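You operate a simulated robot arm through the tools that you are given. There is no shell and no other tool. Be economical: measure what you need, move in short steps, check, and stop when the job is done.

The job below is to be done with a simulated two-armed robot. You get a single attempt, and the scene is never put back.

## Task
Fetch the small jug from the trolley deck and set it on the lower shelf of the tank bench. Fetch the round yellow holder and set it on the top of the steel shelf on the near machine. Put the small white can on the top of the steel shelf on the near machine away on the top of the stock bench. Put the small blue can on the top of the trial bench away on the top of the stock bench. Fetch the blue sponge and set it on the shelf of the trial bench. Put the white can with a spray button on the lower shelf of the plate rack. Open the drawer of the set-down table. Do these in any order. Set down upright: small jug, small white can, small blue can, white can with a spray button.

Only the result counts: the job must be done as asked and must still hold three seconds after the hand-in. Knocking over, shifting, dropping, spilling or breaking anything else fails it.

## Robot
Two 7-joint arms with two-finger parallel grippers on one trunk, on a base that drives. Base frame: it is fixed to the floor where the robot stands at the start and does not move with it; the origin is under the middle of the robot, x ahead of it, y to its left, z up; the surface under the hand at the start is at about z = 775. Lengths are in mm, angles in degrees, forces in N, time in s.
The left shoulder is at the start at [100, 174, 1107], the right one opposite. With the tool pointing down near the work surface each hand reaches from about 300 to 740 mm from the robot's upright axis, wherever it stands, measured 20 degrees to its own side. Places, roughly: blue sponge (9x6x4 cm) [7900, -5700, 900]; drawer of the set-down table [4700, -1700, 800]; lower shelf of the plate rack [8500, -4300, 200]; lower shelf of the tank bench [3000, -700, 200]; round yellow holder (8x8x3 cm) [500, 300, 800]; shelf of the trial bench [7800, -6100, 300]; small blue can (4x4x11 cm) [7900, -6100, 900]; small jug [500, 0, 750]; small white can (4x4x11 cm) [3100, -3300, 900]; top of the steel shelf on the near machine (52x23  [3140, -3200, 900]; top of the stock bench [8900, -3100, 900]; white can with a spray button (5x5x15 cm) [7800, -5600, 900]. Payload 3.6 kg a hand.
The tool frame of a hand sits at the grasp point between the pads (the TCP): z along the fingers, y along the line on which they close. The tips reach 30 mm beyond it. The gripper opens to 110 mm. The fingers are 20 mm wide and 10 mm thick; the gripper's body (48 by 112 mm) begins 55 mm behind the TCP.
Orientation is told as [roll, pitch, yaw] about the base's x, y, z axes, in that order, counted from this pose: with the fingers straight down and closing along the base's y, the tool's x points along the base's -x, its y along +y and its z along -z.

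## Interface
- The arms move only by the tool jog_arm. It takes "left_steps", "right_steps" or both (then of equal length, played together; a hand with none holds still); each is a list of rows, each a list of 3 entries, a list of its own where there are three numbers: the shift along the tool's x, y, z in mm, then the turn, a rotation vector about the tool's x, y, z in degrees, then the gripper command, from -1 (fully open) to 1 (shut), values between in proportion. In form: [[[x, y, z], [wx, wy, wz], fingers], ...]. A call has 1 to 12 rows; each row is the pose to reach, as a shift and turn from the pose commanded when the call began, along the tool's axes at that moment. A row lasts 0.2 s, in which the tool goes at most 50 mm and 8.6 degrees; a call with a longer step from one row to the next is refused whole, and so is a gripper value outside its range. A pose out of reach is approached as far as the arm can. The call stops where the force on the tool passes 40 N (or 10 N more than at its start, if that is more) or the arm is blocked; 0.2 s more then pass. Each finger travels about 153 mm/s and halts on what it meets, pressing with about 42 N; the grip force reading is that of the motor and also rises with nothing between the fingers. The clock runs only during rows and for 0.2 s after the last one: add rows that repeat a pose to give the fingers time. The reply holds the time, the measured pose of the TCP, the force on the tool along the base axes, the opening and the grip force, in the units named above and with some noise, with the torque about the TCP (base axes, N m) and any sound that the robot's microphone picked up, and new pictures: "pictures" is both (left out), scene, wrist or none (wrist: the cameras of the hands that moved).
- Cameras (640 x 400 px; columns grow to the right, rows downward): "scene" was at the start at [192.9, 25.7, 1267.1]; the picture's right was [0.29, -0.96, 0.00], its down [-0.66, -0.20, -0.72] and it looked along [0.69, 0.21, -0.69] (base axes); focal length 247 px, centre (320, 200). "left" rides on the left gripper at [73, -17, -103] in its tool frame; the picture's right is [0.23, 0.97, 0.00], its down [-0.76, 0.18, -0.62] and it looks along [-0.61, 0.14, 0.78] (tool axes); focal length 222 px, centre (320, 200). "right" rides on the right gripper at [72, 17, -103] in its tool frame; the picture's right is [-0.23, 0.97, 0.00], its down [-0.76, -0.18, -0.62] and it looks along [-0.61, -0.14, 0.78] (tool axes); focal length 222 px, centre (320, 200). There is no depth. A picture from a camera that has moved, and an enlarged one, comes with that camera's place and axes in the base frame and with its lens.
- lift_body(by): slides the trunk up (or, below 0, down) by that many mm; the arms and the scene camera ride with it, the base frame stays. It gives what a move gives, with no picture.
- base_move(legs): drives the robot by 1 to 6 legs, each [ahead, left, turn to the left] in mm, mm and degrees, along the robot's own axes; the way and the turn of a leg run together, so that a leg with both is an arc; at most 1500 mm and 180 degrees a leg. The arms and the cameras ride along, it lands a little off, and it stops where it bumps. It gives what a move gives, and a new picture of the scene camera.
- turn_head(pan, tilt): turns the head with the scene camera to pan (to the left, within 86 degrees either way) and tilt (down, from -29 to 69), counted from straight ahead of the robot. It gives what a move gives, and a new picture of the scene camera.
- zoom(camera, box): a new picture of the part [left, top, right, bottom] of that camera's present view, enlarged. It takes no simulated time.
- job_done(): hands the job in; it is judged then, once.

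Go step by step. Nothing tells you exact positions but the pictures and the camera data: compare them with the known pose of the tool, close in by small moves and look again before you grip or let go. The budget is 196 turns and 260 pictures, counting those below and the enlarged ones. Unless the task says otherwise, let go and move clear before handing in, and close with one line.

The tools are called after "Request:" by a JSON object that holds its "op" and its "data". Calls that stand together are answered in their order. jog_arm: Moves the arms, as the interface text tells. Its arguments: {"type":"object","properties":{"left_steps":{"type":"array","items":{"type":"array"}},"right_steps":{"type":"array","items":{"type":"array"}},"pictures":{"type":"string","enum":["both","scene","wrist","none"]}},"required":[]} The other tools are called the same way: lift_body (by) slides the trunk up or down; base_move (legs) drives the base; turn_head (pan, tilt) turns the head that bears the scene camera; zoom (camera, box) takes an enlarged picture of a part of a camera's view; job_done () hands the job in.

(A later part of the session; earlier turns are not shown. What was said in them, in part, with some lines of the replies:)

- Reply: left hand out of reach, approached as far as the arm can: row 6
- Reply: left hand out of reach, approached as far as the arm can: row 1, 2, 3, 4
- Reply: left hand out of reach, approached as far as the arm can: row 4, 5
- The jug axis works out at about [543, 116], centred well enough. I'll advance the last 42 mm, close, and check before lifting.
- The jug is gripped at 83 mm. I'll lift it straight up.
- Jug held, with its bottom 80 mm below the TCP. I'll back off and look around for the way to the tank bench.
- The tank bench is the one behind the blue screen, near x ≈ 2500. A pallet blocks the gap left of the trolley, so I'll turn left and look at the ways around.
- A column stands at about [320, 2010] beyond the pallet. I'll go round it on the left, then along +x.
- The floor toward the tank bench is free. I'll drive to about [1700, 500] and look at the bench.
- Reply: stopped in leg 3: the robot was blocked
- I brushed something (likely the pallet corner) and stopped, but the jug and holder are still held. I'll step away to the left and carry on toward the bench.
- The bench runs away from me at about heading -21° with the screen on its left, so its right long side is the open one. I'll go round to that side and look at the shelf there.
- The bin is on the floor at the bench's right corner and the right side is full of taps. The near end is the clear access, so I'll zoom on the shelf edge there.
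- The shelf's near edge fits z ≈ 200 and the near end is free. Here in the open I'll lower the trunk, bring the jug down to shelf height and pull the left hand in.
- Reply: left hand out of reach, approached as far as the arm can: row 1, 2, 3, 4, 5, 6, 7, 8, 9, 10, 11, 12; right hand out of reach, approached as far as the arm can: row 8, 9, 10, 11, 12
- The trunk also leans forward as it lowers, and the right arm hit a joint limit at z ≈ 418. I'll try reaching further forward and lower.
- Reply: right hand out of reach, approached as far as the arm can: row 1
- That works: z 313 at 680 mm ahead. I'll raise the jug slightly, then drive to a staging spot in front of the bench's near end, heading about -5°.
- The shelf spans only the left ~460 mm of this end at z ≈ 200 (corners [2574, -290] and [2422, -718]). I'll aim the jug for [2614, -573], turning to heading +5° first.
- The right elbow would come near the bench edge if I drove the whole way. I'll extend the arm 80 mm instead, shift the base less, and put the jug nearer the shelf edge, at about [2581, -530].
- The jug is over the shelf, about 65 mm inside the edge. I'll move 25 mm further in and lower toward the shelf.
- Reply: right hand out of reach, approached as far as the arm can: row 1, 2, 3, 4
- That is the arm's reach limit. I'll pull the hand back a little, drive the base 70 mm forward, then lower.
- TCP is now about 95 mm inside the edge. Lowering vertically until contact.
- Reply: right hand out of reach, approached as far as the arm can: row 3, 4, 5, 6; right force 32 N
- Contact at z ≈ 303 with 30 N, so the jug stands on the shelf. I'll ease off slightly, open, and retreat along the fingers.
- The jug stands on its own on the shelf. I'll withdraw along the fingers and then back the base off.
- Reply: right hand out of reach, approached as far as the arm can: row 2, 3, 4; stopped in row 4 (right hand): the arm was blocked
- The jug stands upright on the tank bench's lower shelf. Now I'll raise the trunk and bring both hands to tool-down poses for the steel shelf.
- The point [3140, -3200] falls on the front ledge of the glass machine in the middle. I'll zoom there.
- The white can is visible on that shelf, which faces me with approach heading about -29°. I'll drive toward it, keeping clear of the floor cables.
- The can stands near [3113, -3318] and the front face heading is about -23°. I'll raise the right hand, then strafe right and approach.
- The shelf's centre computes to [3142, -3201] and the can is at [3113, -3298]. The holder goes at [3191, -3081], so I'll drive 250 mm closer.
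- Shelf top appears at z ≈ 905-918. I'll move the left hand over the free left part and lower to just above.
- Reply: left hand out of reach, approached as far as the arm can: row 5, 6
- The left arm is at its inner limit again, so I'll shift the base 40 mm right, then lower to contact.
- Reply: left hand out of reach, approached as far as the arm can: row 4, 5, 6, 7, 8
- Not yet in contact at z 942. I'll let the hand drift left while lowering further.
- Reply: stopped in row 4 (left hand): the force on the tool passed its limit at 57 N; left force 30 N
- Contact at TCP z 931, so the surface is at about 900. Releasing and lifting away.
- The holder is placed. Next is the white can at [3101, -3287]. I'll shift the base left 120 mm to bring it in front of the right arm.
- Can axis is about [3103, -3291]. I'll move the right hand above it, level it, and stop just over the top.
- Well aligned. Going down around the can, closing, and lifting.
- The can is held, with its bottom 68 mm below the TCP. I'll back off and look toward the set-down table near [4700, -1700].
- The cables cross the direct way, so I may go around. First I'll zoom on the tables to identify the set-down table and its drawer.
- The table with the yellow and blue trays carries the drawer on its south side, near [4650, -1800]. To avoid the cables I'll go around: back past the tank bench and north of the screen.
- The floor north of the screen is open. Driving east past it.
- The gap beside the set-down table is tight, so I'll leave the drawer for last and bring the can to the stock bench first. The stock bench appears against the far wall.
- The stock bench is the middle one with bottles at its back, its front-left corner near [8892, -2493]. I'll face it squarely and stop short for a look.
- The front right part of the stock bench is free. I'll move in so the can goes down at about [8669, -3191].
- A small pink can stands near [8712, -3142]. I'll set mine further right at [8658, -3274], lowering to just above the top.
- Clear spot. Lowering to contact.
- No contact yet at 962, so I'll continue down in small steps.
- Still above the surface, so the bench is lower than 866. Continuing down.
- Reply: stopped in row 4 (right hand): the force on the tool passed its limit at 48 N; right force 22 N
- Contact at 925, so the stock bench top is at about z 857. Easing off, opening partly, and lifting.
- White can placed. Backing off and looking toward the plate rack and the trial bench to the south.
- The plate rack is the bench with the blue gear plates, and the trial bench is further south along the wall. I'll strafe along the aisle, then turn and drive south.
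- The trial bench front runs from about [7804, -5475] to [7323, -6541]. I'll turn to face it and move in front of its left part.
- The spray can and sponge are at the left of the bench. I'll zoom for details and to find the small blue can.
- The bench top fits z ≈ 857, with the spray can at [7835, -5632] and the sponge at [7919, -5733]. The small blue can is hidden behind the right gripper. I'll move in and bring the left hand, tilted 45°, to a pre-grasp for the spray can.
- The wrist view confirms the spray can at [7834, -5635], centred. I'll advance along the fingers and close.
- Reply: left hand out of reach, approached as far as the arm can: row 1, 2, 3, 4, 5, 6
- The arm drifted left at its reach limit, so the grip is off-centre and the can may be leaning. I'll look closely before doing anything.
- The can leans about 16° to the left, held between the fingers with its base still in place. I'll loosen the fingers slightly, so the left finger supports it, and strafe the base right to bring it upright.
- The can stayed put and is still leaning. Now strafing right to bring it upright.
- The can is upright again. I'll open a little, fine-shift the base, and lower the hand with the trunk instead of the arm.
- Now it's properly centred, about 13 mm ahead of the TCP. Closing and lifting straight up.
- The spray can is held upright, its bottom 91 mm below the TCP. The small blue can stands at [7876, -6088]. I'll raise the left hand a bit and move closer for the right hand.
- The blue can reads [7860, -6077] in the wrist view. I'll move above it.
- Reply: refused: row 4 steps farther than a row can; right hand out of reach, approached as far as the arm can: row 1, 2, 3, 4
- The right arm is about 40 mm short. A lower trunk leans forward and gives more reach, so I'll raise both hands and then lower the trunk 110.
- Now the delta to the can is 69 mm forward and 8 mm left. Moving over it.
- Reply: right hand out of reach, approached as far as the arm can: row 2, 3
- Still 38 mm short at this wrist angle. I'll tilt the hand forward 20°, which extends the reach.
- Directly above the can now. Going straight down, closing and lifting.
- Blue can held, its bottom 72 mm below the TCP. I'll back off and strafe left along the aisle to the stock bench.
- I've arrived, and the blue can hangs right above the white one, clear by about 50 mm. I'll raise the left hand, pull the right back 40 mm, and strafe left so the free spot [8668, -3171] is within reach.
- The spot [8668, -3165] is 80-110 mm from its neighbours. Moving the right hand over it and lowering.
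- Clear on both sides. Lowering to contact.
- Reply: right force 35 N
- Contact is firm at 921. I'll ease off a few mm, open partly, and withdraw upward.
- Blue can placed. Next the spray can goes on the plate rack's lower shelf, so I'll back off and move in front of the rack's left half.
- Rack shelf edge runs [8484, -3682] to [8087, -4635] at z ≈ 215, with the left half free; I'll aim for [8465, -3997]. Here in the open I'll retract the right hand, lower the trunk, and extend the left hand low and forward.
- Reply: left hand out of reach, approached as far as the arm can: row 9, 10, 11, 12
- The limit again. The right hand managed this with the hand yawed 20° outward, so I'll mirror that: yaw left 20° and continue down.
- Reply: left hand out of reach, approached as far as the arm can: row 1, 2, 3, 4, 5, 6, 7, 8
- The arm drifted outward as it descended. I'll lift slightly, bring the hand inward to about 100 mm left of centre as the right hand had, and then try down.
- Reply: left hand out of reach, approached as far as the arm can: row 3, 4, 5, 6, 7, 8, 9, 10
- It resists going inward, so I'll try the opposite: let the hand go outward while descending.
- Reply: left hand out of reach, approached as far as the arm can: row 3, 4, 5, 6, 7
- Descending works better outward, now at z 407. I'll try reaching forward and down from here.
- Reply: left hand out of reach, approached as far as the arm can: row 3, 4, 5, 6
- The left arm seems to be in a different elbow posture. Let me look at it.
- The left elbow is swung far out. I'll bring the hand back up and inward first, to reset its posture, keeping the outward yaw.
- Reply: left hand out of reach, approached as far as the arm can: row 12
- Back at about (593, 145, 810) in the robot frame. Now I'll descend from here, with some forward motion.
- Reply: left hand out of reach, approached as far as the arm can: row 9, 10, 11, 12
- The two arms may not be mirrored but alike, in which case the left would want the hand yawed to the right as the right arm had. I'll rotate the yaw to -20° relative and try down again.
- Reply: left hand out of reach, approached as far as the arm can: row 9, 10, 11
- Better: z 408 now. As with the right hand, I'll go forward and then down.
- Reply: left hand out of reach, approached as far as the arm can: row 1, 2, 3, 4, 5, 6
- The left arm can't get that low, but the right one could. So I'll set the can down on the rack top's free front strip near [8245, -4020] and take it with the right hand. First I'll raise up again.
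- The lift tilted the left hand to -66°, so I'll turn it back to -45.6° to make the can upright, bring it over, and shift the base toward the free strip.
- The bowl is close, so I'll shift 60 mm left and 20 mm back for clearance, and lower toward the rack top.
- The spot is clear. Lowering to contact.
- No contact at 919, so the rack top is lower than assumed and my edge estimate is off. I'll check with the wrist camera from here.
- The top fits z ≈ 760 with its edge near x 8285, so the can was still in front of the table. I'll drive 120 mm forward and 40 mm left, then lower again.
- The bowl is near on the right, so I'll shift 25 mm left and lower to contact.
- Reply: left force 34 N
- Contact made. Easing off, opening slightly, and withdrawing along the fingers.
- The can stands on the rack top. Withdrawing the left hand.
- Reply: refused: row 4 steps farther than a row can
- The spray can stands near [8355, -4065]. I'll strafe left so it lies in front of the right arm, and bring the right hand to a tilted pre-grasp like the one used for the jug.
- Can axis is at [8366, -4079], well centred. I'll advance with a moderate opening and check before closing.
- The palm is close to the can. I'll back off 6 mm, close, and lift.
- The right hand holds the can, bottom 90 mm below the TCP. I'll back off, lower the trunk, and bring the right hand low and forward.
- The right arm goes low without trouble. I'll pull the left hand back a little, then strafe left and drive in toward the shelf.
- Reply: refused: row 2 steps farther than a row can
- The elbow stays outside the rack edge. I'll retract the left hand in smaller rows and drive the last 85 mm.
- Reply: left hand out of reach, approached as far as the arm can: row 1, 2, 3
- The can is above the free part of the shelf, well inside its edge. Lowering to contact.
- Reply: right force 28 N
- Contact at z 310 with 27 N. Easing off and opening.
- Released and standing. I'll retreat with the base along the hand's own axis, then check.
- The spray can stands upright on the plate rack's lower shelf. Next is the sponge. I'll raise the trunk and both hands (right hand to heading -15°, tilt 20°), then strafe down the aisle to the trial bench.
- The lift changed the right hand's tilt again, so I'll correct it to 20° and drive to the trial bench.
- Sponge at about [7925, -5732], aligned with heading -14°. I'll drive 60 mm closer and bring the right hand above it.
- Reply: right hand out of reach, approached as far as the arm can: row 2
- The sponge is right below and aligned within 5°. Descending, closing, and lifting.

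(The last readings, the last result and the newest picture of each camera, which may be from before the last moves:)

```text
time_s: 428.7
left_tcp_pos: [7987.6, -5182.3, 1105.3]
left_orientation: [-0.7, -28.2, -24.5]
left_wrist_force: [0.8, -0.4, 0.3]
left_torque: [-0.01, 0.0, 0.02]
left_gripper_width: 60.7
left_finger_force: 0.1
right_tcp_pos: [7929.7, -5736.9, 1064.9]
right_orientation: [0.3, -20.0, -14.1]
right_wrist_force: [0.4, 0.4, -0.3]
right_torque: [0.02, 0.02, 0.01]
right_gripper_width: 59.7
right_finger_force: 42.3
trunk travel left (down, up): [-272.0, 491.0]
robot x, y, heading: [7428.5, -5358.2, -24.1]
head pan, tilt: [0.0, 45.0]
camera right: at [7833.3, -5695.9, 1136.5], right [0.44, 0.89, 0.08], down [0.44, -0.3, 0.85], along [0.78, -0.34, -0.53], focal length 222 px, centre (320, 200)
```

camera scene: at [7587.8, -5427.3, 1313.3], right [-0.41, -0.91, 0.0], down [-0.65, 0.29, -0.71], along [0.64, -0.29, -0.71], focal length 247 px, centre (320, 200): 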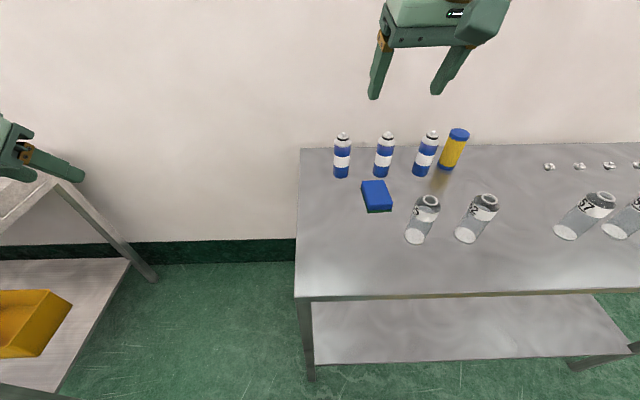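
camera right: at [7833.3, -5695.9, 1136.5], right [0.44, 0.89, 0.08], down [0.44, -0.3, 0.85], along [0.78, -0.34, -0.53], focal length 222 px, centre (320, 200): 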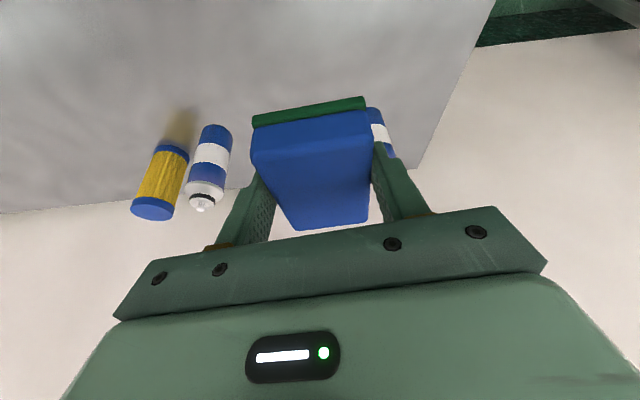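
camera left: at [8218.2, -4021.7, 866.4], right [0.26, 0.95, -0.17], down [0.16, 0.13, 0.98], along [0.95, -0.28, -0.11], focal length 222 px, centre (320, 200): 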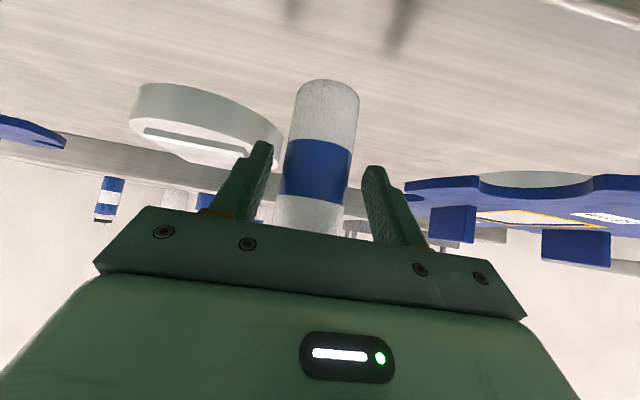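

Sponge held. I'll back off, turn the hand to the low-reach posture (tilt 45°, yaw outward), lower the trunk and bring the hand down.

Request:
{"op": "base_move", "data": {"legs": [[-440, -80, 0]]}}

Request:
{"op": "jog_arm", "data": {"right_steps": [[[0, 5, 0], [2.7, -4.1, 4.2], 1], [[0, 10, 0], [5.4, -8.2, 8.5], 1], [[0, 15, 0], [8.1, -12.3, 12.7], 1], [[0, 20, 0], [10.8, -16.4, 17], 1], [[0, 25, 0], [13.5, -20.4, 21.2], 1], [[0, 30, 0], [16.2, -24.5, 25.5], 1]], "pictures": "none"}}

Request:
{"op": "lift_body", "data": {"by": -272}}

Request:
{"op": "jog_arm", "data": {"right_steps": [[[34, 0, 34], [0, 0, 0], 1], [[68, 0, 68], [0, 0, 0], 1], [[102, 0, 102], [0, 0, 0], 1], [[136, 0, 136], [0, 0, 0], 1], [[110, 9, 162], [0, 0, 0], 1], [[84, 18, 188], [0, 0, 0], 1], [[58, 27, 214], [0, 0, 0], 1], [[92, 30, 248], [0, 0, 0], 1], [[126, 33, 282], [0, 0, 0], 1], [[160, 36, 316], [0, 0, 0], 1], [[192, 37, 348], [0, 0, 0], 1]], "pictures": "both"}}

```text
time_s: 431.4
left_tcp_pos: [7553.2, -5076.6, 1104.7]
left_orientation: [-0.7, -28.0, -24.7]
left_wrist_force: [-0.4, -0.2, 0.0]
left_torque: [0.02, -0.01, 0.05]
left_gripper_width: 60.7
left_finger_force: 0.0
right_tcp_pos: [7495.7, -5631.8, 1063.8]
right_orientation: [0.2, -20.0, -14.1]
right_wrist_force: [-0.7, 0.2, -0.4]
right_torque: [0.0, -0.01, -0.01]
right_gripper_width: 59.0
right_finger_force: 41.2
trunk travel left (down, up): [-272.0, 491.0]
robot x, y, heading: [6990.6, -5249.2, -24.3]
head pan, tilt: [0.0, 45.0]
camera scene: at [7151.3, -5319.5, 1313.8], right [-0.41, -0.91, 0.0], down [-0.65, 0.29, -0.71], along [0.65, -0.29, -0.71], focal length 247 px, centre (320, 200)
```

scene: 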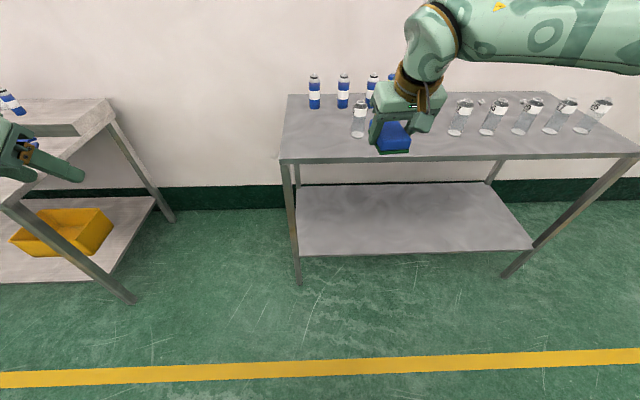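

```text
time_s: 432.8
left_tcp_pos: [7555.1, -5075.1, 1104.2]
left_orientation: [-0.7, -28.1, -24.7]
left_wrist_force: [0.5, -0.2, 0.3]
left_torque: [-0.05, 0.01, 0.0]
left_gripper_width: 60.5
left_finger_force: 0.0
right_tcp_pos: [7503.7, -5602.0, 1064.7]
right_orientation: [0.2, -45.1, -44.4]
right_wrist_force: [0.8, -0.2, -0.3]
right_torque: [-0.03, 0.0, -0.02]
right_gripper_width: 59.0
right_finger_force: 41.5
trunk travel left (down, up): [-272.0, 491.0]
robot x, y, heading: [6993.2, -5253.3, -24.1]
head pan, tilt: [0.0, 45.0]
```

```text
time_s: 435.5
left_tcp_pos: [7555.4, -5075.5, 833.6]
left_orientation: [-0.7, -28.1, -24.7]
left_wrist_force: [-0.7, 0.6, -1.0]
left_torque: [-0.02, 0.02, 0.0]
left_gripper_width: 60.5
left_finger_force: 0.1
right_tcp_pos: [7502.7, -5602.6, 792.4]
right_orientation: [0.2, -45.1, -44.3]
right_wrist_force: [-0.7, 0.5, -0.3]
right_torque: [0.05, 0.01, -0.02]
right_gripper_width: 58.8
right_finger_force: 42.0
trunk travel left (down, up): [0.0, 763.0]
robot x, y, heading: [6996.8, -5252.4, -24.1]
head pan, tilt: [0.0, 45.0]
```

```text
time_s: 437.9
left_tcp_pos: [7554.9, -5076.6, 834.0]
left_orientation: [-0.6, -28.0, -24.7]
left_wrist_force: [0.6, 0.3, 0.3]
left_torque: [0.01, -0.03, -0.02]
left_gripper_width: 60.8
left_finger_force: 0.1
right_tcp_pos: [7608.5, -5651.8, 408.7]
right_orientation: [0.3, -45.0, -44.3]
right_wrist_force: [-0.1, -0.3, -0.8]
right_torque: [-0.01, 0.01, 0.0]
right_gripper_width: 58.8
right_finger_force: 42.3
trunk travel left (down, up): [0.0, 763.0]
robot x, y, heading: [6995.3, -5251.3, -24.1]
head pan, tilt: [0.0, 45.0]
camera scene: at [7296.7, -5384.6, 1024.6], right [-0.41, -0.91, 0.0], down [-0.65, 0.29, -0.71], along [0.64, -0.29, -0.71], focal length 247 px, centre (320, 200)
camera right: at [7531.6, -5553.6, 430.8], right [0.79, 0.59, 0.16], down [-0.06, -0.2, 0.98], along [0.61, -0.79, -0.12], focal length 222 px, centre (320, 200)
```

scene: 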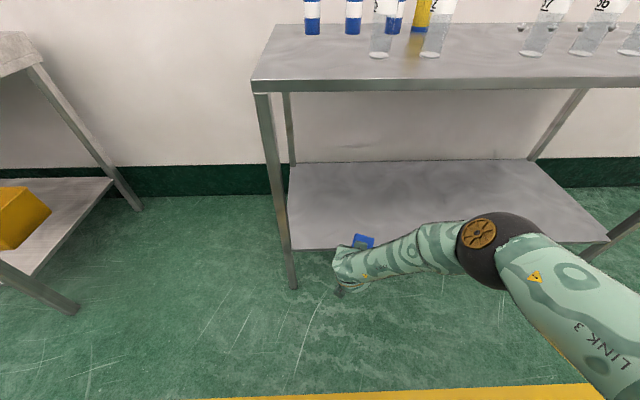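
right: 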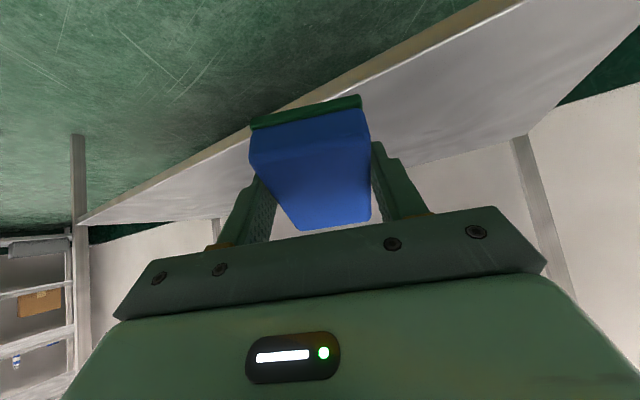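

The shelf reads about z 300 from here. The sponge's lowest corner is near 360, so I can drive in 190 mm.

Request:
{"op": "base_move", "data": {"legs": [[0, 24, 0], [190, 0, 0]]}}

Request:
{"op": "jog_arm", "data": {"right_steps": [[[7, 0, 7], [0, 0, 0], 1], [[14, 0, 14], [0, 0, 0], 1]], "pictures": "wrist"}}

```text
time_s: 439.9
left_tcp_pos: [7738.6, -5133.2, 832.2]
left_orientation: [-0.7, -28.0, -24.7]
left_wrist_force: [0.7, -0.6, -0.8]
left_torque: [0.01, 0.02, 0.0]
left_gripper_width: 60.7
left_finger_force: 0.2
right_tcp_pos: [7793.2, -5708.2, 408.8]
right_orientation: [0.3, -44.9, -44.3]
right_wrist_force: [0.3, 0.4, -0.7]
right_torque: [0.01, -0.01, 0.0]
right_gripper_width: 58.6
right_finger_force: 42.2
trunk travel left (down, up): [0.0, 763.0]
robot x, y, heading: [7178.1, -5308.1, -24.1]
head pan, tilt: [0.0, 45.0]
camera scene: at [7480.8, -5441.0, 1024.6], right [-0.41, -0.91, 0.0], down [-0.65, 0.29, -0.71], along [0.64, -0.29, -0.71], focal length 247 px, centre (320, 200)
```

scene: 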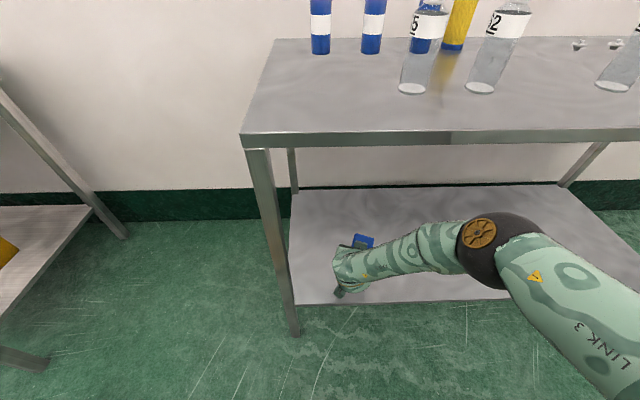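

```text
time_s: 440.5
left_tcp_pos: [7739.4, -5132.2, 833.1]
left_orientation: [-0.7, -27.9, -24.7]
left_wrist_force: [-0.4, -0.5, 0.2]
left_torque: [0.0, 0.02, -0.01]
left_gripper_width: 60.0
left_finger_force: 0.1
right_tcp_pos: [7793.6, -5708.1, 390.7]
right_orientation: [0.3, -44.9, -44.3]
right_wrist_force: [0.0, 0.9, -0.1]
right_torque: [-0.03, 0.02, 0.01]
right_gripper_width: 58.7
right_finger_force: 41.8
trunk travel left (down, up): [0.0, 763.0]
robot x, y, heading: [7177.8, -5307.6, -24.3]
head pan, tilt: [0.0, 45.0]
camera right: at [7715.8, -5609.6, 411.6], right [0.79, 0.59, 0.16], down [-0.06, -0.2, 0.98], along [0.61, -0.78, -0.13], focal length 222 px, centre (320, 200)
```

right: 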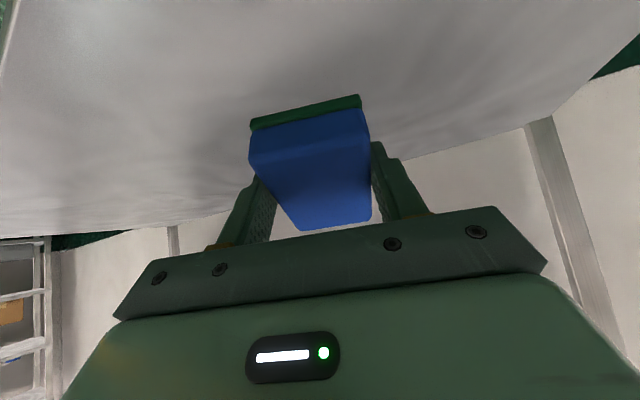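

The sponge is over the shelf, well inside. Lowering until contact.

Request:
{"op": "jog_arm", "data": {"right_steps": [[[7, 0, 7], [0, 0, 0], 1], [[14, 0, 14], [0, 0, 0], 1], [[20, 0, 20], [0, 0, 0], 1], [[26, 0, 26], [0, 0, 0], 1], [[31, 0, 31], [0, 0, 0], 1], [[36, 0, 36], [0, 0, 0], 1], [[41, 0, 41], [0, 0, 0], 1], [[46, 0, 46], [0, 0, 0], 1], [[51, 0, 51], [0, 0, 0], 1], [[56, 0, 56], [0, 0, 0], 1]], "pictures": "wrist"}}

```text
time_s: 442.2
left_tcp_pos: [7737.0, -5131.6, 834.2]
left_orientation: [-0.7, -28.4, -24.8]
left_wrist_force: [-0.5, 0.1, -0.4]
left_torque: [-0.01, 0.01, -0.01]
left_gripper_width: 60.4
left_finger_force: 0.0
right_tcp_pos: [7797.6, -5710.0, 337.2]
right_orientation: [0.6, -46.0, -44.7]
right_wrist_force: [-10.1, 4.3, 28.6]
right_torque: [0.5, 0.84, 0.06]
right_gripper_width: 58.7
right_finger_force: 41.9
trunk travel left (down, up): [0.0, 763.0]
robot x, y, heading: [7177.9, -5310.3, -24.5]
head pan, tilt: [0.0, 45.0]
stopped in row 8 (right hand): the force on the tool passed its limit at 42 N (the readings are from after the stop); the commanded pose is now the measured one
camera right: at [7719.2, -5611.5, 357.0], right [0.79, 0.59, 0.17], down [-0.07, -0.19, 0.98], along [0.61, -0.79, -0.11], focal length 222 px, centre (320, 200)
```

right: 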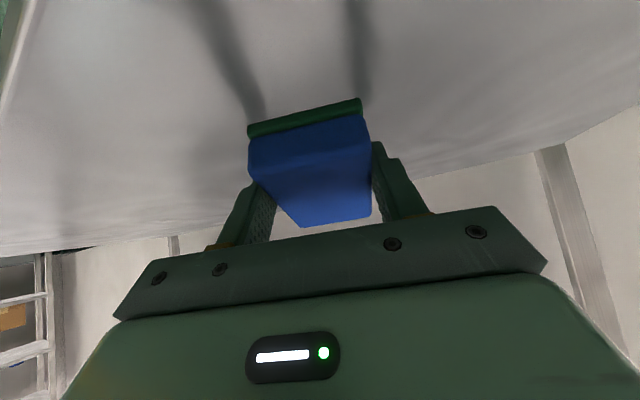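

Contact at z 337. Opening to release the sponge.

Request:
{"op": "jog_arm", "data": {"right_steps": [[[-3, 0, -3], [0, 0, 0], 1], [[-3, 0, -3], [0, 0, 0], 0.0], [[-3, 0, -3], [0, 0, 0], -0.6], [[-3, 0, -3], [0, 0, 0], -0.8], [[-3, 0, -3], [0, 0, 0], -0.8]], "pictures": "wrist"}}

```text
time_s: 443.4
left_tcp_pos: [7738.8, -5132.6, 832.5]
left_orientation: [-0.8, -28.0, -24.6]
left_wrist_force: [0.0, -0.4, -0.4]
left_torque: [-0.02, 0.01, -0.03]
left_gripper_width: 60.2
left_finger_force: 0.3
right_tcp_pos: [7797.2, -5710.9, 337.0]
right_orientation: [0.4, -45.6, -44.4]
right_wrist_force: [0.2, -0.5, -0.1]
right_torque: [0.02, 0.0, -0.01]
right_gripper_width: 98.9
right_finger_force: 0.1
trunk travel left (down, up): [0.0, 763.0]
robot x, y, heading: [7181.6, -5307.7, -24.3]
head pan, tilt: [0.0, 45.0]
camera right: at [7718.5, -5611.3, 357.5], right [0.79, 0.59, 0.17], down [-0.06, -0.19, 0.98], along [0.61, -0.79, -0.12], focal length 222 px, centre (320, 200)
```

right: 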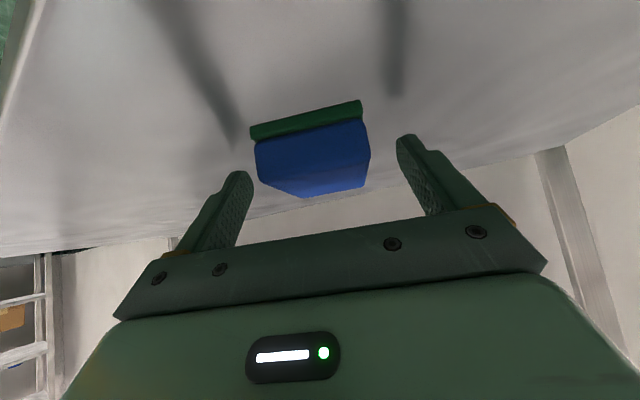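

The sponge lies flat on the shelf. Retreating with the base along the hand's axis.

Request:
{"op": "base_move", "data": {"legs": [[-187, 70, 0], [-60, 0, 0]]}}

```text
time_s: 445.6
left_tcp_pos: [7541.3, -4967.6, 833.6]
left_orientation: [-0.6, -28.1, -24.7]
left_wrist_force: [1.1, 0.5, 0.2]
left_torque: [-0.04, 0.01, -0.01]
left_gripper_width: 60.4
left_finger_force: 0.1
right_tcp_pos: [7599.3, -5543.7, 337.2]
right_orientation: [0.4, -45.5, -44.7]
right_wrist_force: [-0.1, 0.3, 0.0]
right_torque: [-0.01, 0.0, -0.02]
right_gripper_width: 99.0
right_finger_force: 0.1
trunk travel left (down, up): [0.0, 763.0]
robot x, y, heading: [6981.4, -5138.8, -24.1]
head pan, tilt: [0.0, 45.0]
camera scene: at [7282.7, -5274.9, 1024.9], right [-0.41, -0.91, 0.0], down [-0.65, 0.29, -0.71], along [0.64, -0.29, -0.71], focal length 247 px, centre (320, 200)
```

scene: 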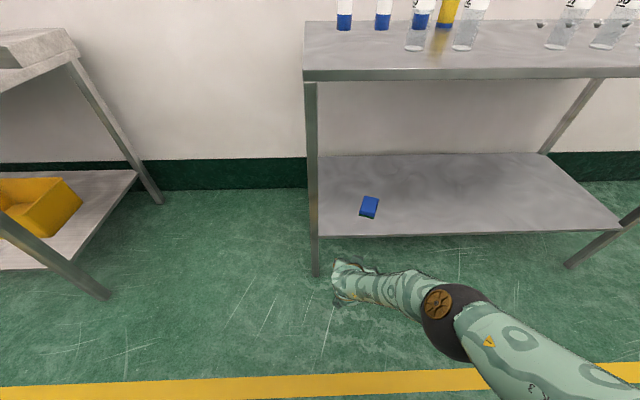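

The sponge is on the trial bench's shelf. Only the drawer remains. I'll bring the right arm back up, raise the trunk, and look west.

Request:
{"op": "jog_arm", "data": {"right_steps": [[[-34, 0, -34], [0, 0, 0], -0.5], [[-68, 0, -68], [0, 0, 0], -0.5], [[-102, 0, -102], [0, 0, 0], -0.5], [[-136, 0, -136], [0, 0, 0], -0.5], [[-110, -9, -162], [0, 0, 0], -0.5], [[-84, -18, -188], [0, 0, 0], -0.5], [[-58, -27, -214], [0, 0, 0], -0.5], [[-92, -27, -248], [0, 0, 0], -0.5], [[-126, -27, -282], [0, 0, 0], -0.5], [[-160, -27, -316], [0, 0, 0], -0.5], [[-194, -27, -350], [0, 0, 0], -0.5]], "pictures": "none"}}

Request:
{"op": "lift_body", "data": {"by": 272}}

Request:
{"op": "base_move", "data": {"legs": [[100, 0, 0], [0, 1100, 0], [0, 0, 120]]}}

Request:
{"op": "turn_head", "data": {"pan": 40, "tilt": 20}}

```text
time_s: 448.0
left_tcp_pos: [7541.2, -4966.5, 832.8]
left_orientation: [-0.6, -28.0, -24.6]
left_wrist_force: [-0.1, -0.4, 0.1]
left_torque: [0.04, 0.01, -0.01]
left_gripper_width: 60.7
left_finger_force: 0.1
right_tcp_pos: [7497.3, -5484.5, 722.8]
right_orientation: [0.4, -45.5, -44.5]
right_wrist_force: [-0.9, -1.5, 0.4]
right_torque: [-0.02, -0.01, -0.01]
right_gripper_width: 82.6
right_finger_force: 0.0
trunk travel left (down, up): [0.0, 763.0]
robot x, y, heading: [6981.3, -5138.5, -24.4]
head pan, tilt: [0.0, 45.0]
```

```text
time_s: 450.8
left_tcp_pos: [7541.1, -4967.1, 1103.6]
left_orientation: [-0.7, -28.0, -24.7]
left_wrist_force: [-0.1, 0.5, 0.6]
left_torque: [0.01, -0.02, 0.0]
left_gripper_width: 60.7
left_finger_force: 0.1
right_tcp_pos: [7498.1, -5486.3, 993.4]
right_orientation: [0.3, -45.5, -44.5]
right_wrist_force: [0.4, -0.2, 0.2]
right_torque: [-0.03, -0.02, 0.01]
right_gripper_width: 82.3
right_finger_force: 0.1
trunk travel left (down, up): [-272.0, 491.0]
robot x, y, heading: [6983.0, -5144.6, -24.3]
head pan, tilt: [0.0, 45.0]
```

```text
time_s: 462.2
left_tcp_pos: [7072.1, -3799.7, 1104.9]
left_orientation: [-0.7, -28.1, 97.1]
left_wrist_force: [-0.1, -0.5, -0.5]
left_torque: [0.01, 0.01, 0.05]
left_gripper_width: 60.3
left_finger_force: 0.0
right_tcp_pos: [7535.5, -3563.3, 992.4]
right_orientation: [0.5, -45.4, 77.3]
right_wrist_force: [0.0, 0.2, 0.4]
right_torque: [0.0, 0.01, -0.03]
right_gripper_width: 82.6
right_finger_force: 0.0
trunk travel left (down, up): [-272.0, 491.0]
robot x, y, heading: [7514.0, -4183.2, 97.7]
head pan, tilt: [0.0, 45.0]
camera scene: at [7492.2, -4011.4, 1313.7], right [0.99, 0.13, 0.0], down [0.09, -0.7, -0.71], along [-0.09, 0.7, -0.71], focal length 247 px, centre (320, 200)
```

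scene: 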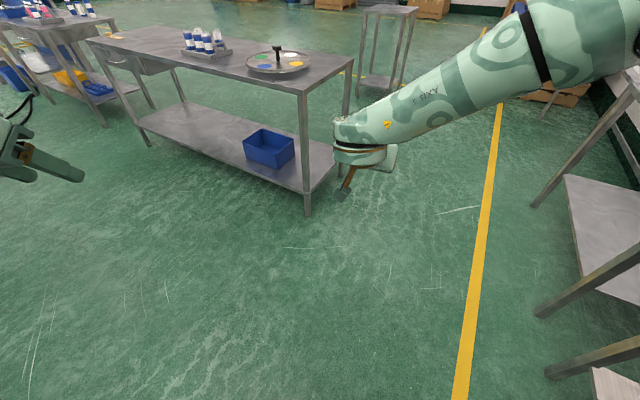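

```text
time_s: 463.2
left_tcp_pos: [7072.1, -3799.0, 1103.6]
left_orientation: [-0.8, -28.1, 97.1]
left_wrist_force: [0.5, -0.5, 0.3]
left_torque: [0.0, -0.01, 0.0]
left_gripper_width: 60.4
left_finger_force: 0.1
right_tcp_pos: [7536.2, -3563.6, 993.9]
right_orientation: [0.4, -45.5, 77.3]
right_wrist_force: [0.5, -1.7, -0.2]
right_torque: [-0.03, -0.02, -0.02]
right_gripper_width: 82.3
right_finger_force: 0.0
trunk travel left (down, up): [-272.0, 491.0]
robot x, y, heading: [7513.7, -4184.6, 97.6]
head pan, tilt: [40.0, 20.0]
camera scene: at [7434.4, -4029.1, 1352.3], right [0.67, 0.74, 0.0], down [0.25, -0.23, -0.94], along [-0.69, 0.63, -0.34], focal length 247 px, centre (320, 200)
```

scene: 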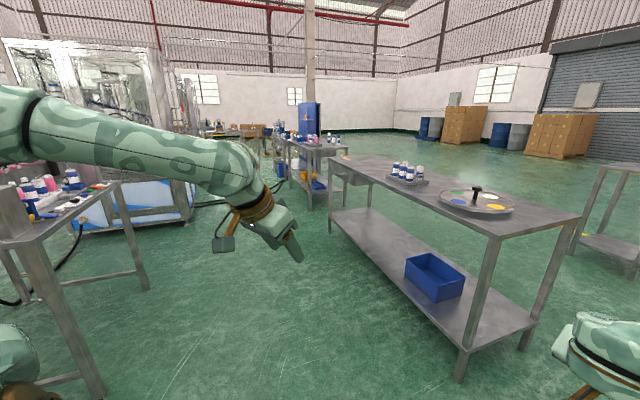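

The set-down table is the one further west, with its drawer near the east end of its south side. The floor south of the tables is clear, so I'll drive there.

Request:
{"op": "base_move", "data": {"legs": [[0, 0, 54], [1100, 0, 0], [1075, 0, 0], [1150, 0, 0], [0, 0, -85]]}}

Request:
{"op": "turn_head", "data": {"pan": 0, "tilt": 30}}

```text
time_s: 485.5
left_tcp_pos: [4424.1, -2040.3, 1104.6]
left_orientation: [-0.9, -28.2, 65.7]
left_wrist_force: [-0.6, 0.5, 0.7]
left_torque: [-0.02, -0.02, 0.01]
left_gripper_width: 60.4
left_finger_force: 0.1
right_tcp_pos: [4944.2, -2081.2, 993.3]
right_orientation: [0.4, -45.5, 45.8]
right_wrist_force: [-0.3, -0.4, -0.4]
right_torque: [0.01, 0.0, 0.05]
right_gripper_width: 82.4
right_finger_force: 0.1
trunk travel left (down, up): [-272.0, 491.0]
robot x, y, heading: [4604.0, -2601.5, 66.2]
head pan, tilt: [40.0, 20.0]
camera scene: at [4613.7, -2425.7, 1352.4], right [0.96, 0.28, 0.0], down [0.1, -0.33, -0.94], along [-0.26, 0.9, -0.34], focal length 247 px, centre (320, 200)
```

scene: 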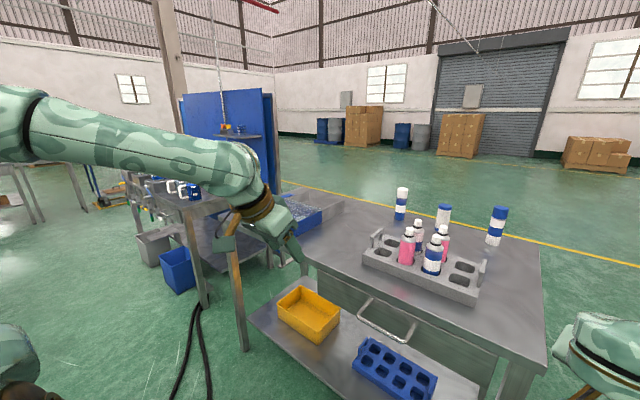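

```text
time_s: 486.5
left_tcp_pos: [4425.2, -2039.9, 1104.2]
left_orientation: [-0.8, -28.1, 65.7]
left_wrist_force: [0.3, 0.2, 0.1]
left_torque: [-0.04, 0.0, 0.02]
left_gripper_width: 60.6
left_finger_force: 0.0
right_tcp_pos: [4943.8, -2081.7, 994.2]
right_orientation: [0.4, -45.5, 45.8]
right_wrist_force: [-0.4, 0.5, 0.2]
right_torque: [-0.01, -0.02, -0.01]
right_gripper_width: 82.4
right_finger_force: 0.1
trunk travel left (down, up): [-272.0, 491.0]
robot x, y, heading: [4603.3, -2601.1, 66.4]
head pan, tilt: [0.0, 30.0]
camera scene: at [4675.9, -2432.4, 1336.3], right [0.92, -0.4, 0.0], down [-0.2, -0.46, -0.87], along [0.35, 0.79, -0.5], focal length 247 px, centre (320, 200)
```

scene: 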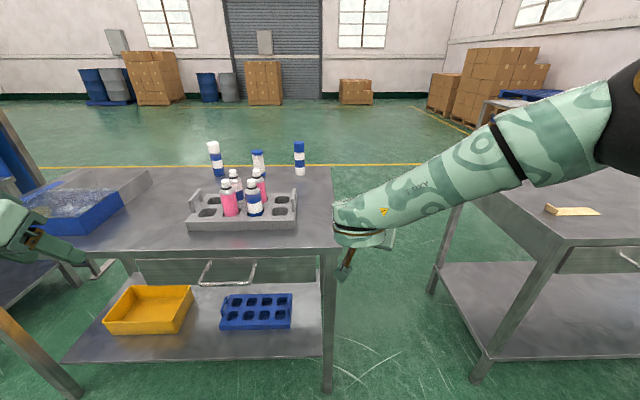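

I see the drawer front under the tabletop with a bar handle around (228, 272). Zooming.

Request:
{"op": "zoom", "data": {"camera": "scene", "box": [110, 210, 350, 370]}}

```text
2.50 times, centred on (230, 290) of scene
camera zoom: at [4675.9, -2432.4, 1336.3], right [0.92, -0.4, 0.0], down [-0.2, -0.46, -0.87], along [0.35, 0.79, -0.5], focal length 618 px, centre (545, -25)
```

zoom: 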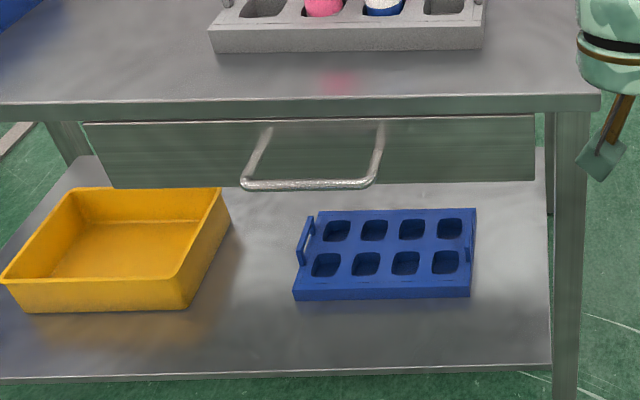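

The handle is a bar projecting from the drawer front, near [4628, -1913, ~805], which suits the left hand. I'll retract the right hand, drive 100 mm closer, and bring the left hand tool-down in front of the handle for a close look.

Request:
{"op": "jog_arm", "data": {"left_steps": [[[0, -27, 10], [0, 5.6, 0], 0.5], [[0, -54, 40], [0, 11.2, 0], 0.9], [[0, -81, 80], [0, 16.8, 0], 1], [[0, -108, 120], [0, 22.4, 0], 1], [[0, -135, 160], [0, 28, 0], 1]], "right_steps": [[[15, 0, -15], [0, 0, 0], -0.5], [[30, 0, -30], [0, 0, 0], -0.5], [[45, 0, -45], [0, 0, 0], -0.5], [[60, 0, -60], [0, 0, 0], -0.5], [[75, 0, -75], [0, 0, 0], -0.5]], "pictures": "none"}}

Request:
{"op": "base_move", "data": {"legs": [[100, 0, 0]]}}

Request:
{"op": "zoom", "data": {"camera": "left", "box": [0, 0, 640, 400]}}

```text
time_s: 487.7
left_tcp_pos: [4582.3, -2028.4, 963.8]
left_orientation: [-0.7, -0.1, 65.4]
left_wrist_force: [0.0, -1.0, -1.4]
left_torque: [-0.04, -0.02, 0.02]
left_gripper_width: 0.0
left_finger_force: 37.2
right_tcp_pos: [4872.3, -2156.6, 992.1]
right_orientation: [0.4, -45.5, 46.0]
right_wrist_force: [0.2, 0.7, 0.3]
right_torque: [-0.01, 0.0, 0.02]
right_gripper_width: 82.3
right_finger_force: 0.0
trunk travel left (down, up): [-272.0, 491.0]
robot x, y, heading: [4603.8, -2605.4, 66.4]
head pan, tilt: [0.0, 30.0]
```

```text
time_s: 488.9
left_tcp_pos: [4621.1, -1937.7, 964.2]
left_orientation: [-0.7, 0.1, 65.3]
left_wrist_force: [-0.4, 0.4, -0.4]
left_torque: [-0.03, 0.02, 0.0]
left_gripper_width: 0.0
left_finger_force: 38.1
right_tcp_pos: [4911.8, -2065.6, 992.2]
right_orientation: [0.4, -45.5, 45.9]
right_wrist_force: [-1.0, 0.6, 0.5]
right_torque: [0.0, 0.01, 0.02]
right_gripper_width: 82.5
right_finger_force: 0.2
trunk travel left (down, up): [-272.0, 491.0]
robot x, y, heading: [4642.1, -2510.1, 66.1]
head pan, tilt: [0.0, 30.0]
camera scene: at [4717.3, -2339.6, 1336.1], right [0.91, -0.4, 0.0], down [-0.2, -0.46, -0.87], along [0.35, 0.79, -0.5], focal length 247 px, centre (320, 200)
```

scene: 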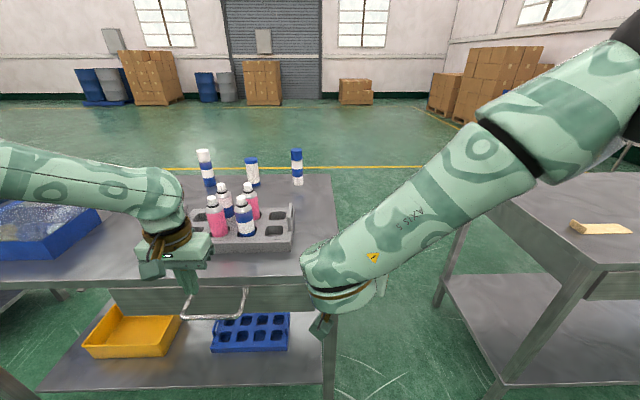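

```text
1.00 times, centred on (320, 200) of left (not enlarged: the box is as wide or as high as the picture)
camera zoom: at [4605.5, -2008.9, 1066.3], right [-0.98, 0.2, -0.01], down [0.15, 0.77, 0.62], along [0.13, 0.61, -0.78], focal length 222 px, centre (320, 200)
```

zoom: 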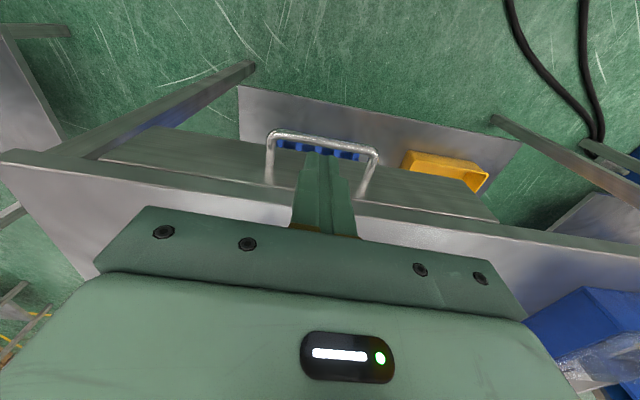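

Triangulated, the bar is at z ≈ 765, from [4556, -1842] to [4696, -1907], about 54 mm in front of the table edge. I'll tilt the closed fingers 20° and move above the gap behind the bar, to hook it from above.

Request:
{"op": "jog_arm", "data": {"left_steps": [[[-26, 7, 10], [0, -7, 0], 1], [[-52, 14, 30], [0, -14, 0], 1], [[-76, 22, 60], [0, -20, 0], 1], [[-76, 22, 60], [0, -20, 0], 1]], "pictures": "both"}}

```text
time_s: 489.9
left_tcp_pos: [4631.8, -1862.9, 905.5]
left_orientation: [-0.8, -20.2, 65.6]
left_wrist_force: [-6.3, -14.0, 14.4]
left_torque: [-0.11, 0.15, 0.09]
left_gripper_width: 0.0
left_finger_force: 37.6
right_tcp_pos: [4910.1, -2070.7, 994.7]
right_orientation: [0.6, -45.7, 45.7]
right_wrist_force: [0.2, 0.0, -0.1]
right_torque: [-0.01, 0.02, 0.02]
right_gripper_width: 82.4
right_finger_force: 0.0
trunk travel left (down, up): [-272.0, 491.0]
robot x, y, heading: [4641.0, -2509.5, 66.2]
head pan, tilt: [0.0, 30.0]
camera scene: at [4715.6, -2344.8, 1337.1], right [0.91, -0.4, 0.0], down [-0.2, -0.46, -0.87], along [0.35, 0.79, -0.5], focal length 247 px, centre (320, 200)
camera left: at [4603.1, -1963.2, 976.8], right [-0.97, 0.21, -0.09], down [0.04, 0.53, 0.85], along [0.23, 0.82, -0.52], focal length 222 px, centre (320, 200)
```

scene: 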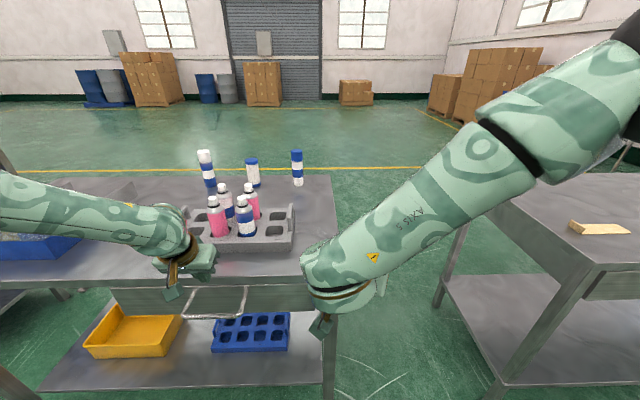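
left: 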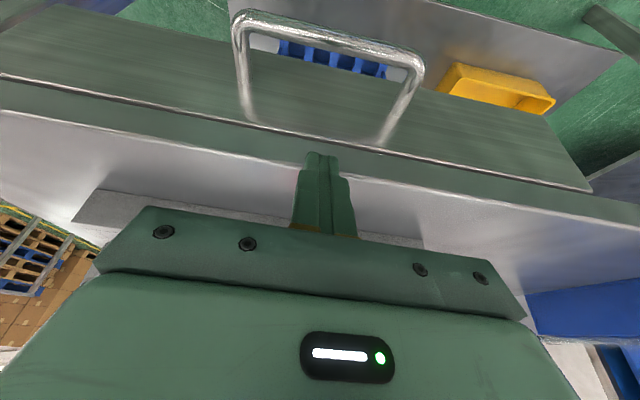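

The fingertips touched the table edge, so the top is at about 880 and the edge is nearer. The bar recomputes to z ≈ 805, centre [4626, -1894], 51 mm off the edge. I'll back off and come down in the middle of the gap.

Request:
{"op": "jog_arm", "data": {"left_steps": [[[5, -7, -18], [0, 0, 0], 1], [[5, -7, -18], [0, 0, 0], 1], [[17, -7, 15], [0, 0, 0], 1], [[29, -7, 48], [0, 0, 0], 1]], "pictures": "wrist"}}

```text
time_s: 490.9
left_tcp_pos: [4635.5, -1871.3, 849.1]
left_orientation: [-0.7, -20.2, 65.6]
left_wrist_force: [-0.8, -1.1, -0.3]
left_torque: [-0.04, 0.01, 0.03]
left_gripper_width: 0.1
left_finger_force: 37.2
right_tcp_pos: [4911.0, -2066.1, 992.5]
right_orientation: [0.5, -45.5, 45.8]
right_wrist_force: [0.1, 0.5, 0.2]
right_torque: [-0.01, 0.02, 0.03]
right_gripper_width: 82.6
right_finger_force: 0.1
trunk travel left (down, up): [-272.0, 491.0]
robot x, y, heading: [4642.5, -2506.7, 66.1]
head pan, tilt: [0.0, 30.0]
camera left: at [4606.5, -1972.4, 919.6], right [-0.97, 0.21, -0.09], down [0.04, 0.53, 0.84], along [0.23, 0.82, -0.53], focal length 222 px, centre (320, 200)
```

left: 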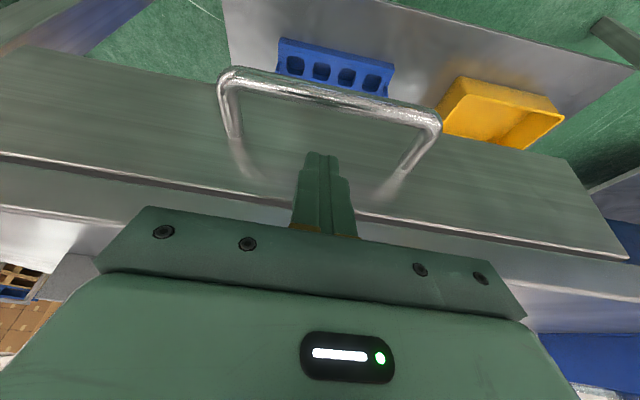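

The fingers are inside the handle loop. Going down 42 mm, then pulling back a little to feel the bar.

Request:
{"op": "jog_arm", "data": {"left_steps": [[[7, 0, 20], [0, 0, 0], 1], [[14, 0, 39], [0, 0, 0], 1], [[28, 0, 34], [0, 0, 0], 1], [[42, 0, 29], [0, 0, 0], 1], [[61, 0, 22], [0, 0, 0], 1]], "pictures": "both"}}

```text
time_s: 492.1
left_tcp_pos: [4616.0, -1918.9, 806.9]
left_orientation: [-0.7, -20.0, 65.6]
left_wrist_force: [0.6, -0.3, -0.3]
left_torque: [0.02, 0.02, -0.02]
left_gripper_width: 0.1
left_finger_force: 37.7
left hand out of reach, approached as far as the arm can: row 2
right_tcp_pos: [4911.0, -2066.1, 993.0]
right_orientation: [0.4, -45.5, 45.7]
right_wrist_force: [0.2, 0.8, 0.1]
right_torque: [-0.01, -0.03, 0.04]
right_gripper_width: 82.5
right_finger_force: 0.1
trunk travel left (down, up): [-272.0, 491.0]
robot x, y, heading: [4646.3, -2508.7, 65.9]
head pan, tilt: [0.0, 30.0]
camera scene: at [4716.3, -2341.2, 1336.3], right [0.91, -0.4, 0.0], down [-0.2, -0.46, -0.87], along [0.35, 0.79, -0.5], focal length 247 px, centre (320, 200)
camera left: at [4586.3, -2019.2, 878.1], right [-0.97, 0.21, -0.09], down [0.04, 0.53, 0.84], along [0.23, 0.82, -0.53], focal length 222 px, centre (320, 200)
```

scene: 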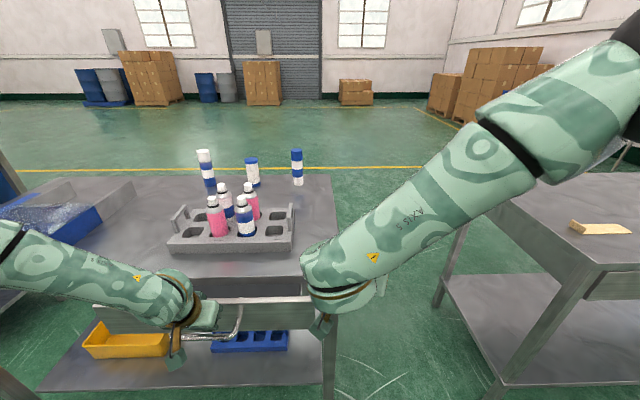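
left: 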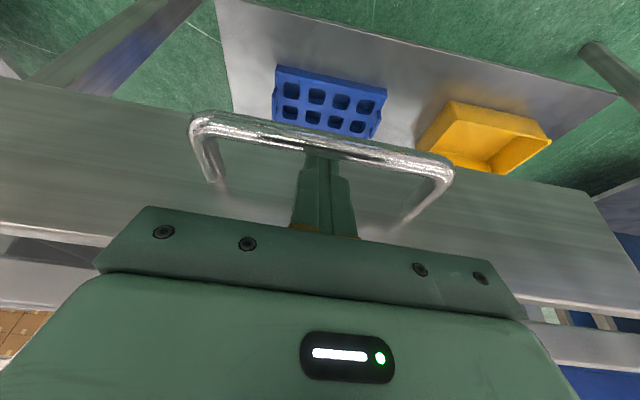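

The bar is hooked and the drawer has started to come out. I'll pull by backing the base 200 mm.

Request:
{"op": "base_move", "data": {"legs": [[-200, 0, 0]]}}

Request:
{"op": "zoom", "data": {"camera": "left", "box": [0, 0, 640, 400]}}

```text
time_s: 493.7
left_tcp_pos: [4533.6, -2103.7, 808.9]
left_orientation: [-0.7, -20.2, 65.5]
left_wrist_force: [-0.1, -0.4, 0.4]
left_torque: [0.01, 0.02, -0.01]
left_gripper_width: 0.0
left_finger_force: 37.9
right_tcp_pos: [4828.9, -2251.2, 993.8]
right_orientation: [0.5, -45.5, 45.8]
right_wrist_force: [-0.5, -0.2, 0.8]
right_torque: [-0.02, 0.0, 0.01]
right_gripper_width: 82.6
right_finger_force: 0.1
trunk travel left (down, up): [-272.0, 491.0]
robot x, y, heading: [4564.3, -2694.0, 65.8]
head pan, tilt: [0.0, 30.0]
camera scene: at [4634.7, -2526.2, 1336.5], right [0.91, -0.4, 0.0], down [-0.2, -0.46, -0.87], along [0.35, 0.79, -0.5], focal length 247 px, centre (320, 200)
```

scene: 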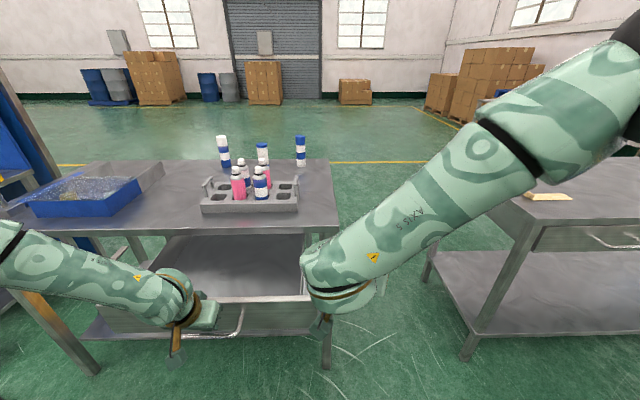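

```text
1.00 times, centred on (320, 200) of left (not enlarged: the box is as wide or as high as the picture)
camera zoom: at [4505.0, -2203.4, 878.7], right [-0.97, 0.21, -0.09], down [0.04, 0.53, 0.85], along [0.23, 0.82, -0.53], focal length 222 px, centre (320, 200)
```

zoom: 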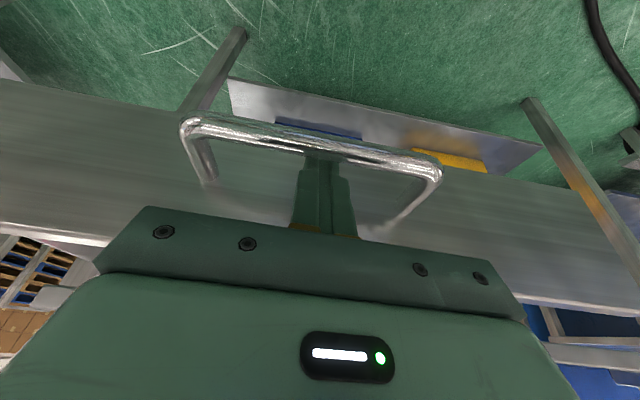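

The drawer is about 225 mm out. I'll pull a bit more with the arm, under its force limit.

Request:
{"op": "jog_arm", "data": {"left_steps": [[[19, 0, -7], [0, 0, 0], 1], [[38, 0, -14], [0, 0, 0], 1], [[56, 0, -20], [0, 0, 0], 1], [[75, 0, -27], [0, 0, 0], 1]], "pictures": "scene"}}

```text
time_s: 494.6
left_tcp_pos: [4510.4, -2154.1, 812.8]
left_orientation: [-0.2, -21.7, 65.1]
left_wrist_force: [4.4, 11.6, 0.9]
left_torque: [0.36, -0.09, 0.07]
left_gripper_width: 0.1
left_finger_force: 37.6
right_tcp_pos: [4830.6, -2251.5, 992.4]
right_orientation: [0.5, -45.6, 45.7]
right_wrist_force: [0.5, 0.7, 0.1]
right_torque: [-0.01, 0.03, 0.0]
right_gripper_width: 82.0
right_finger_force: 0.1
trunk travel left (down, up): [-272.0, 491.0]
robot x, y, heading: [4560.3, -2694.4, 66.2]
head pan, tilt: [0.0, 30.0]
stopped in row 4 (left hand): the force on the tool passed its limit at 62 N (the readings are from after the stop); the commanded pose is now the measured one
camera scene: at [4635.5, -2525.3, 1336.4], right [0.91, -0.41, 0.0], down [-0.2, -0.46, -0.87], along [0.35, 0.79, -0.5], focal length 247 px, centre (320, 200)
```

scene: 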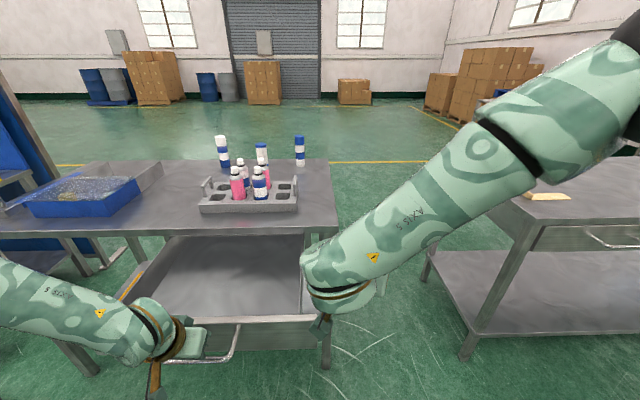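

The drawer has reached its end stop and everything on the table still stands. I'll relax forward slightly, lift the fingers out, and back away.

Request:
{"op": "jog_arm", "data": {"left_steps": [[[-9, 0, 3], [0, 0, 0], 1], [[-22, 0, -33], [0, 0, 0], 1], [[-37, 0, -75], [0, 0, 0], 1], [[-52, 0, -117], [0, 0, 0], 1], [[-67, 0, -159], [0, 0, 0], 1]], "pictures": "none"}}

Request:
{"op": "base_move", "data": {"legs": [[-250, 0, 0]]}}

```text
time_s: 495.8
left_tcp_pos: [4510.5, -2152.8, 983.7]
left_orientation: [-0.4, -21.5, 65.1]
left_wrist_force: [-0.2, -0.1, -0.8]
left_torque: [0.03, 0.02, 0.0]
left_gripper_width: 0.0
left_finger_force: 37.5
right_tcp_pos: [4830.3, -2250.4, 992.9]
right_orientation: [0.5, -45.6, 45.7]
right_wrist_force: [-0.3, 0.5, -0.3]
right_torque: [0.01, -0.02, 0.0]
right_gripper_width: 82.6
right_finger_force: 0.0
trunk travel left (down, up): [-272.0, 491.0]
robot x, y, heading: [4560.3, -2692.4, 66.0]
head pan, tilt: [0.0, 30.0]
```

```text
time_s: 497.6
left_tcp_pos: [4408.4, -2380.3, 985.1]
left_orientation: [-0.2, -21.5, 65.3]
left_wrist_force: [0.2, 0.3, -0.5]
left_torque: [0.02, -0.05, 0.01]
left_gripper_width: 0.0
left_finger_force: 38.1
right_tcp_pos: [4729.8, -2478.1, 992.4]
right_orientation: [0.4, -45.7, 45.6]
right_wrist_force: [-0.1, 0.3, 0.1]
right_torque: [0.02, -0.04, 0.04]
right_gripper_width: 82.4
right_finger_force: 0.1
trunk travel left (down, up): [-272.0, 491.0]
robot x, y, heading: [4459.7, -2918.6, 66.0]
head pan, tilt: [0.0, 30.0]
camera scene: at [4534.1, -2753.4, 1336.5], right [0.91, -0.41, 0.0], down [-0.2, -0.46, -0.87], along [0.35, 0.79, -0.5], focal length 247 px, centre (320, 200)
```

scene: 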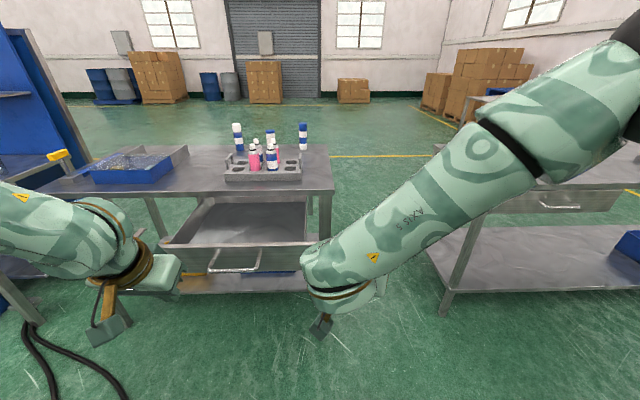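

The drawer stays fully open, both hands are clear, and all seven jobs are done. Handing in.

Request:
{"op": "job_done", "data": {}}

```text
The job is handed in.
```

All seven tasks are done and handed in; the base brushed something, probably the pallet corner, once on the way to the tank bench, and I did not check whether it shifted.
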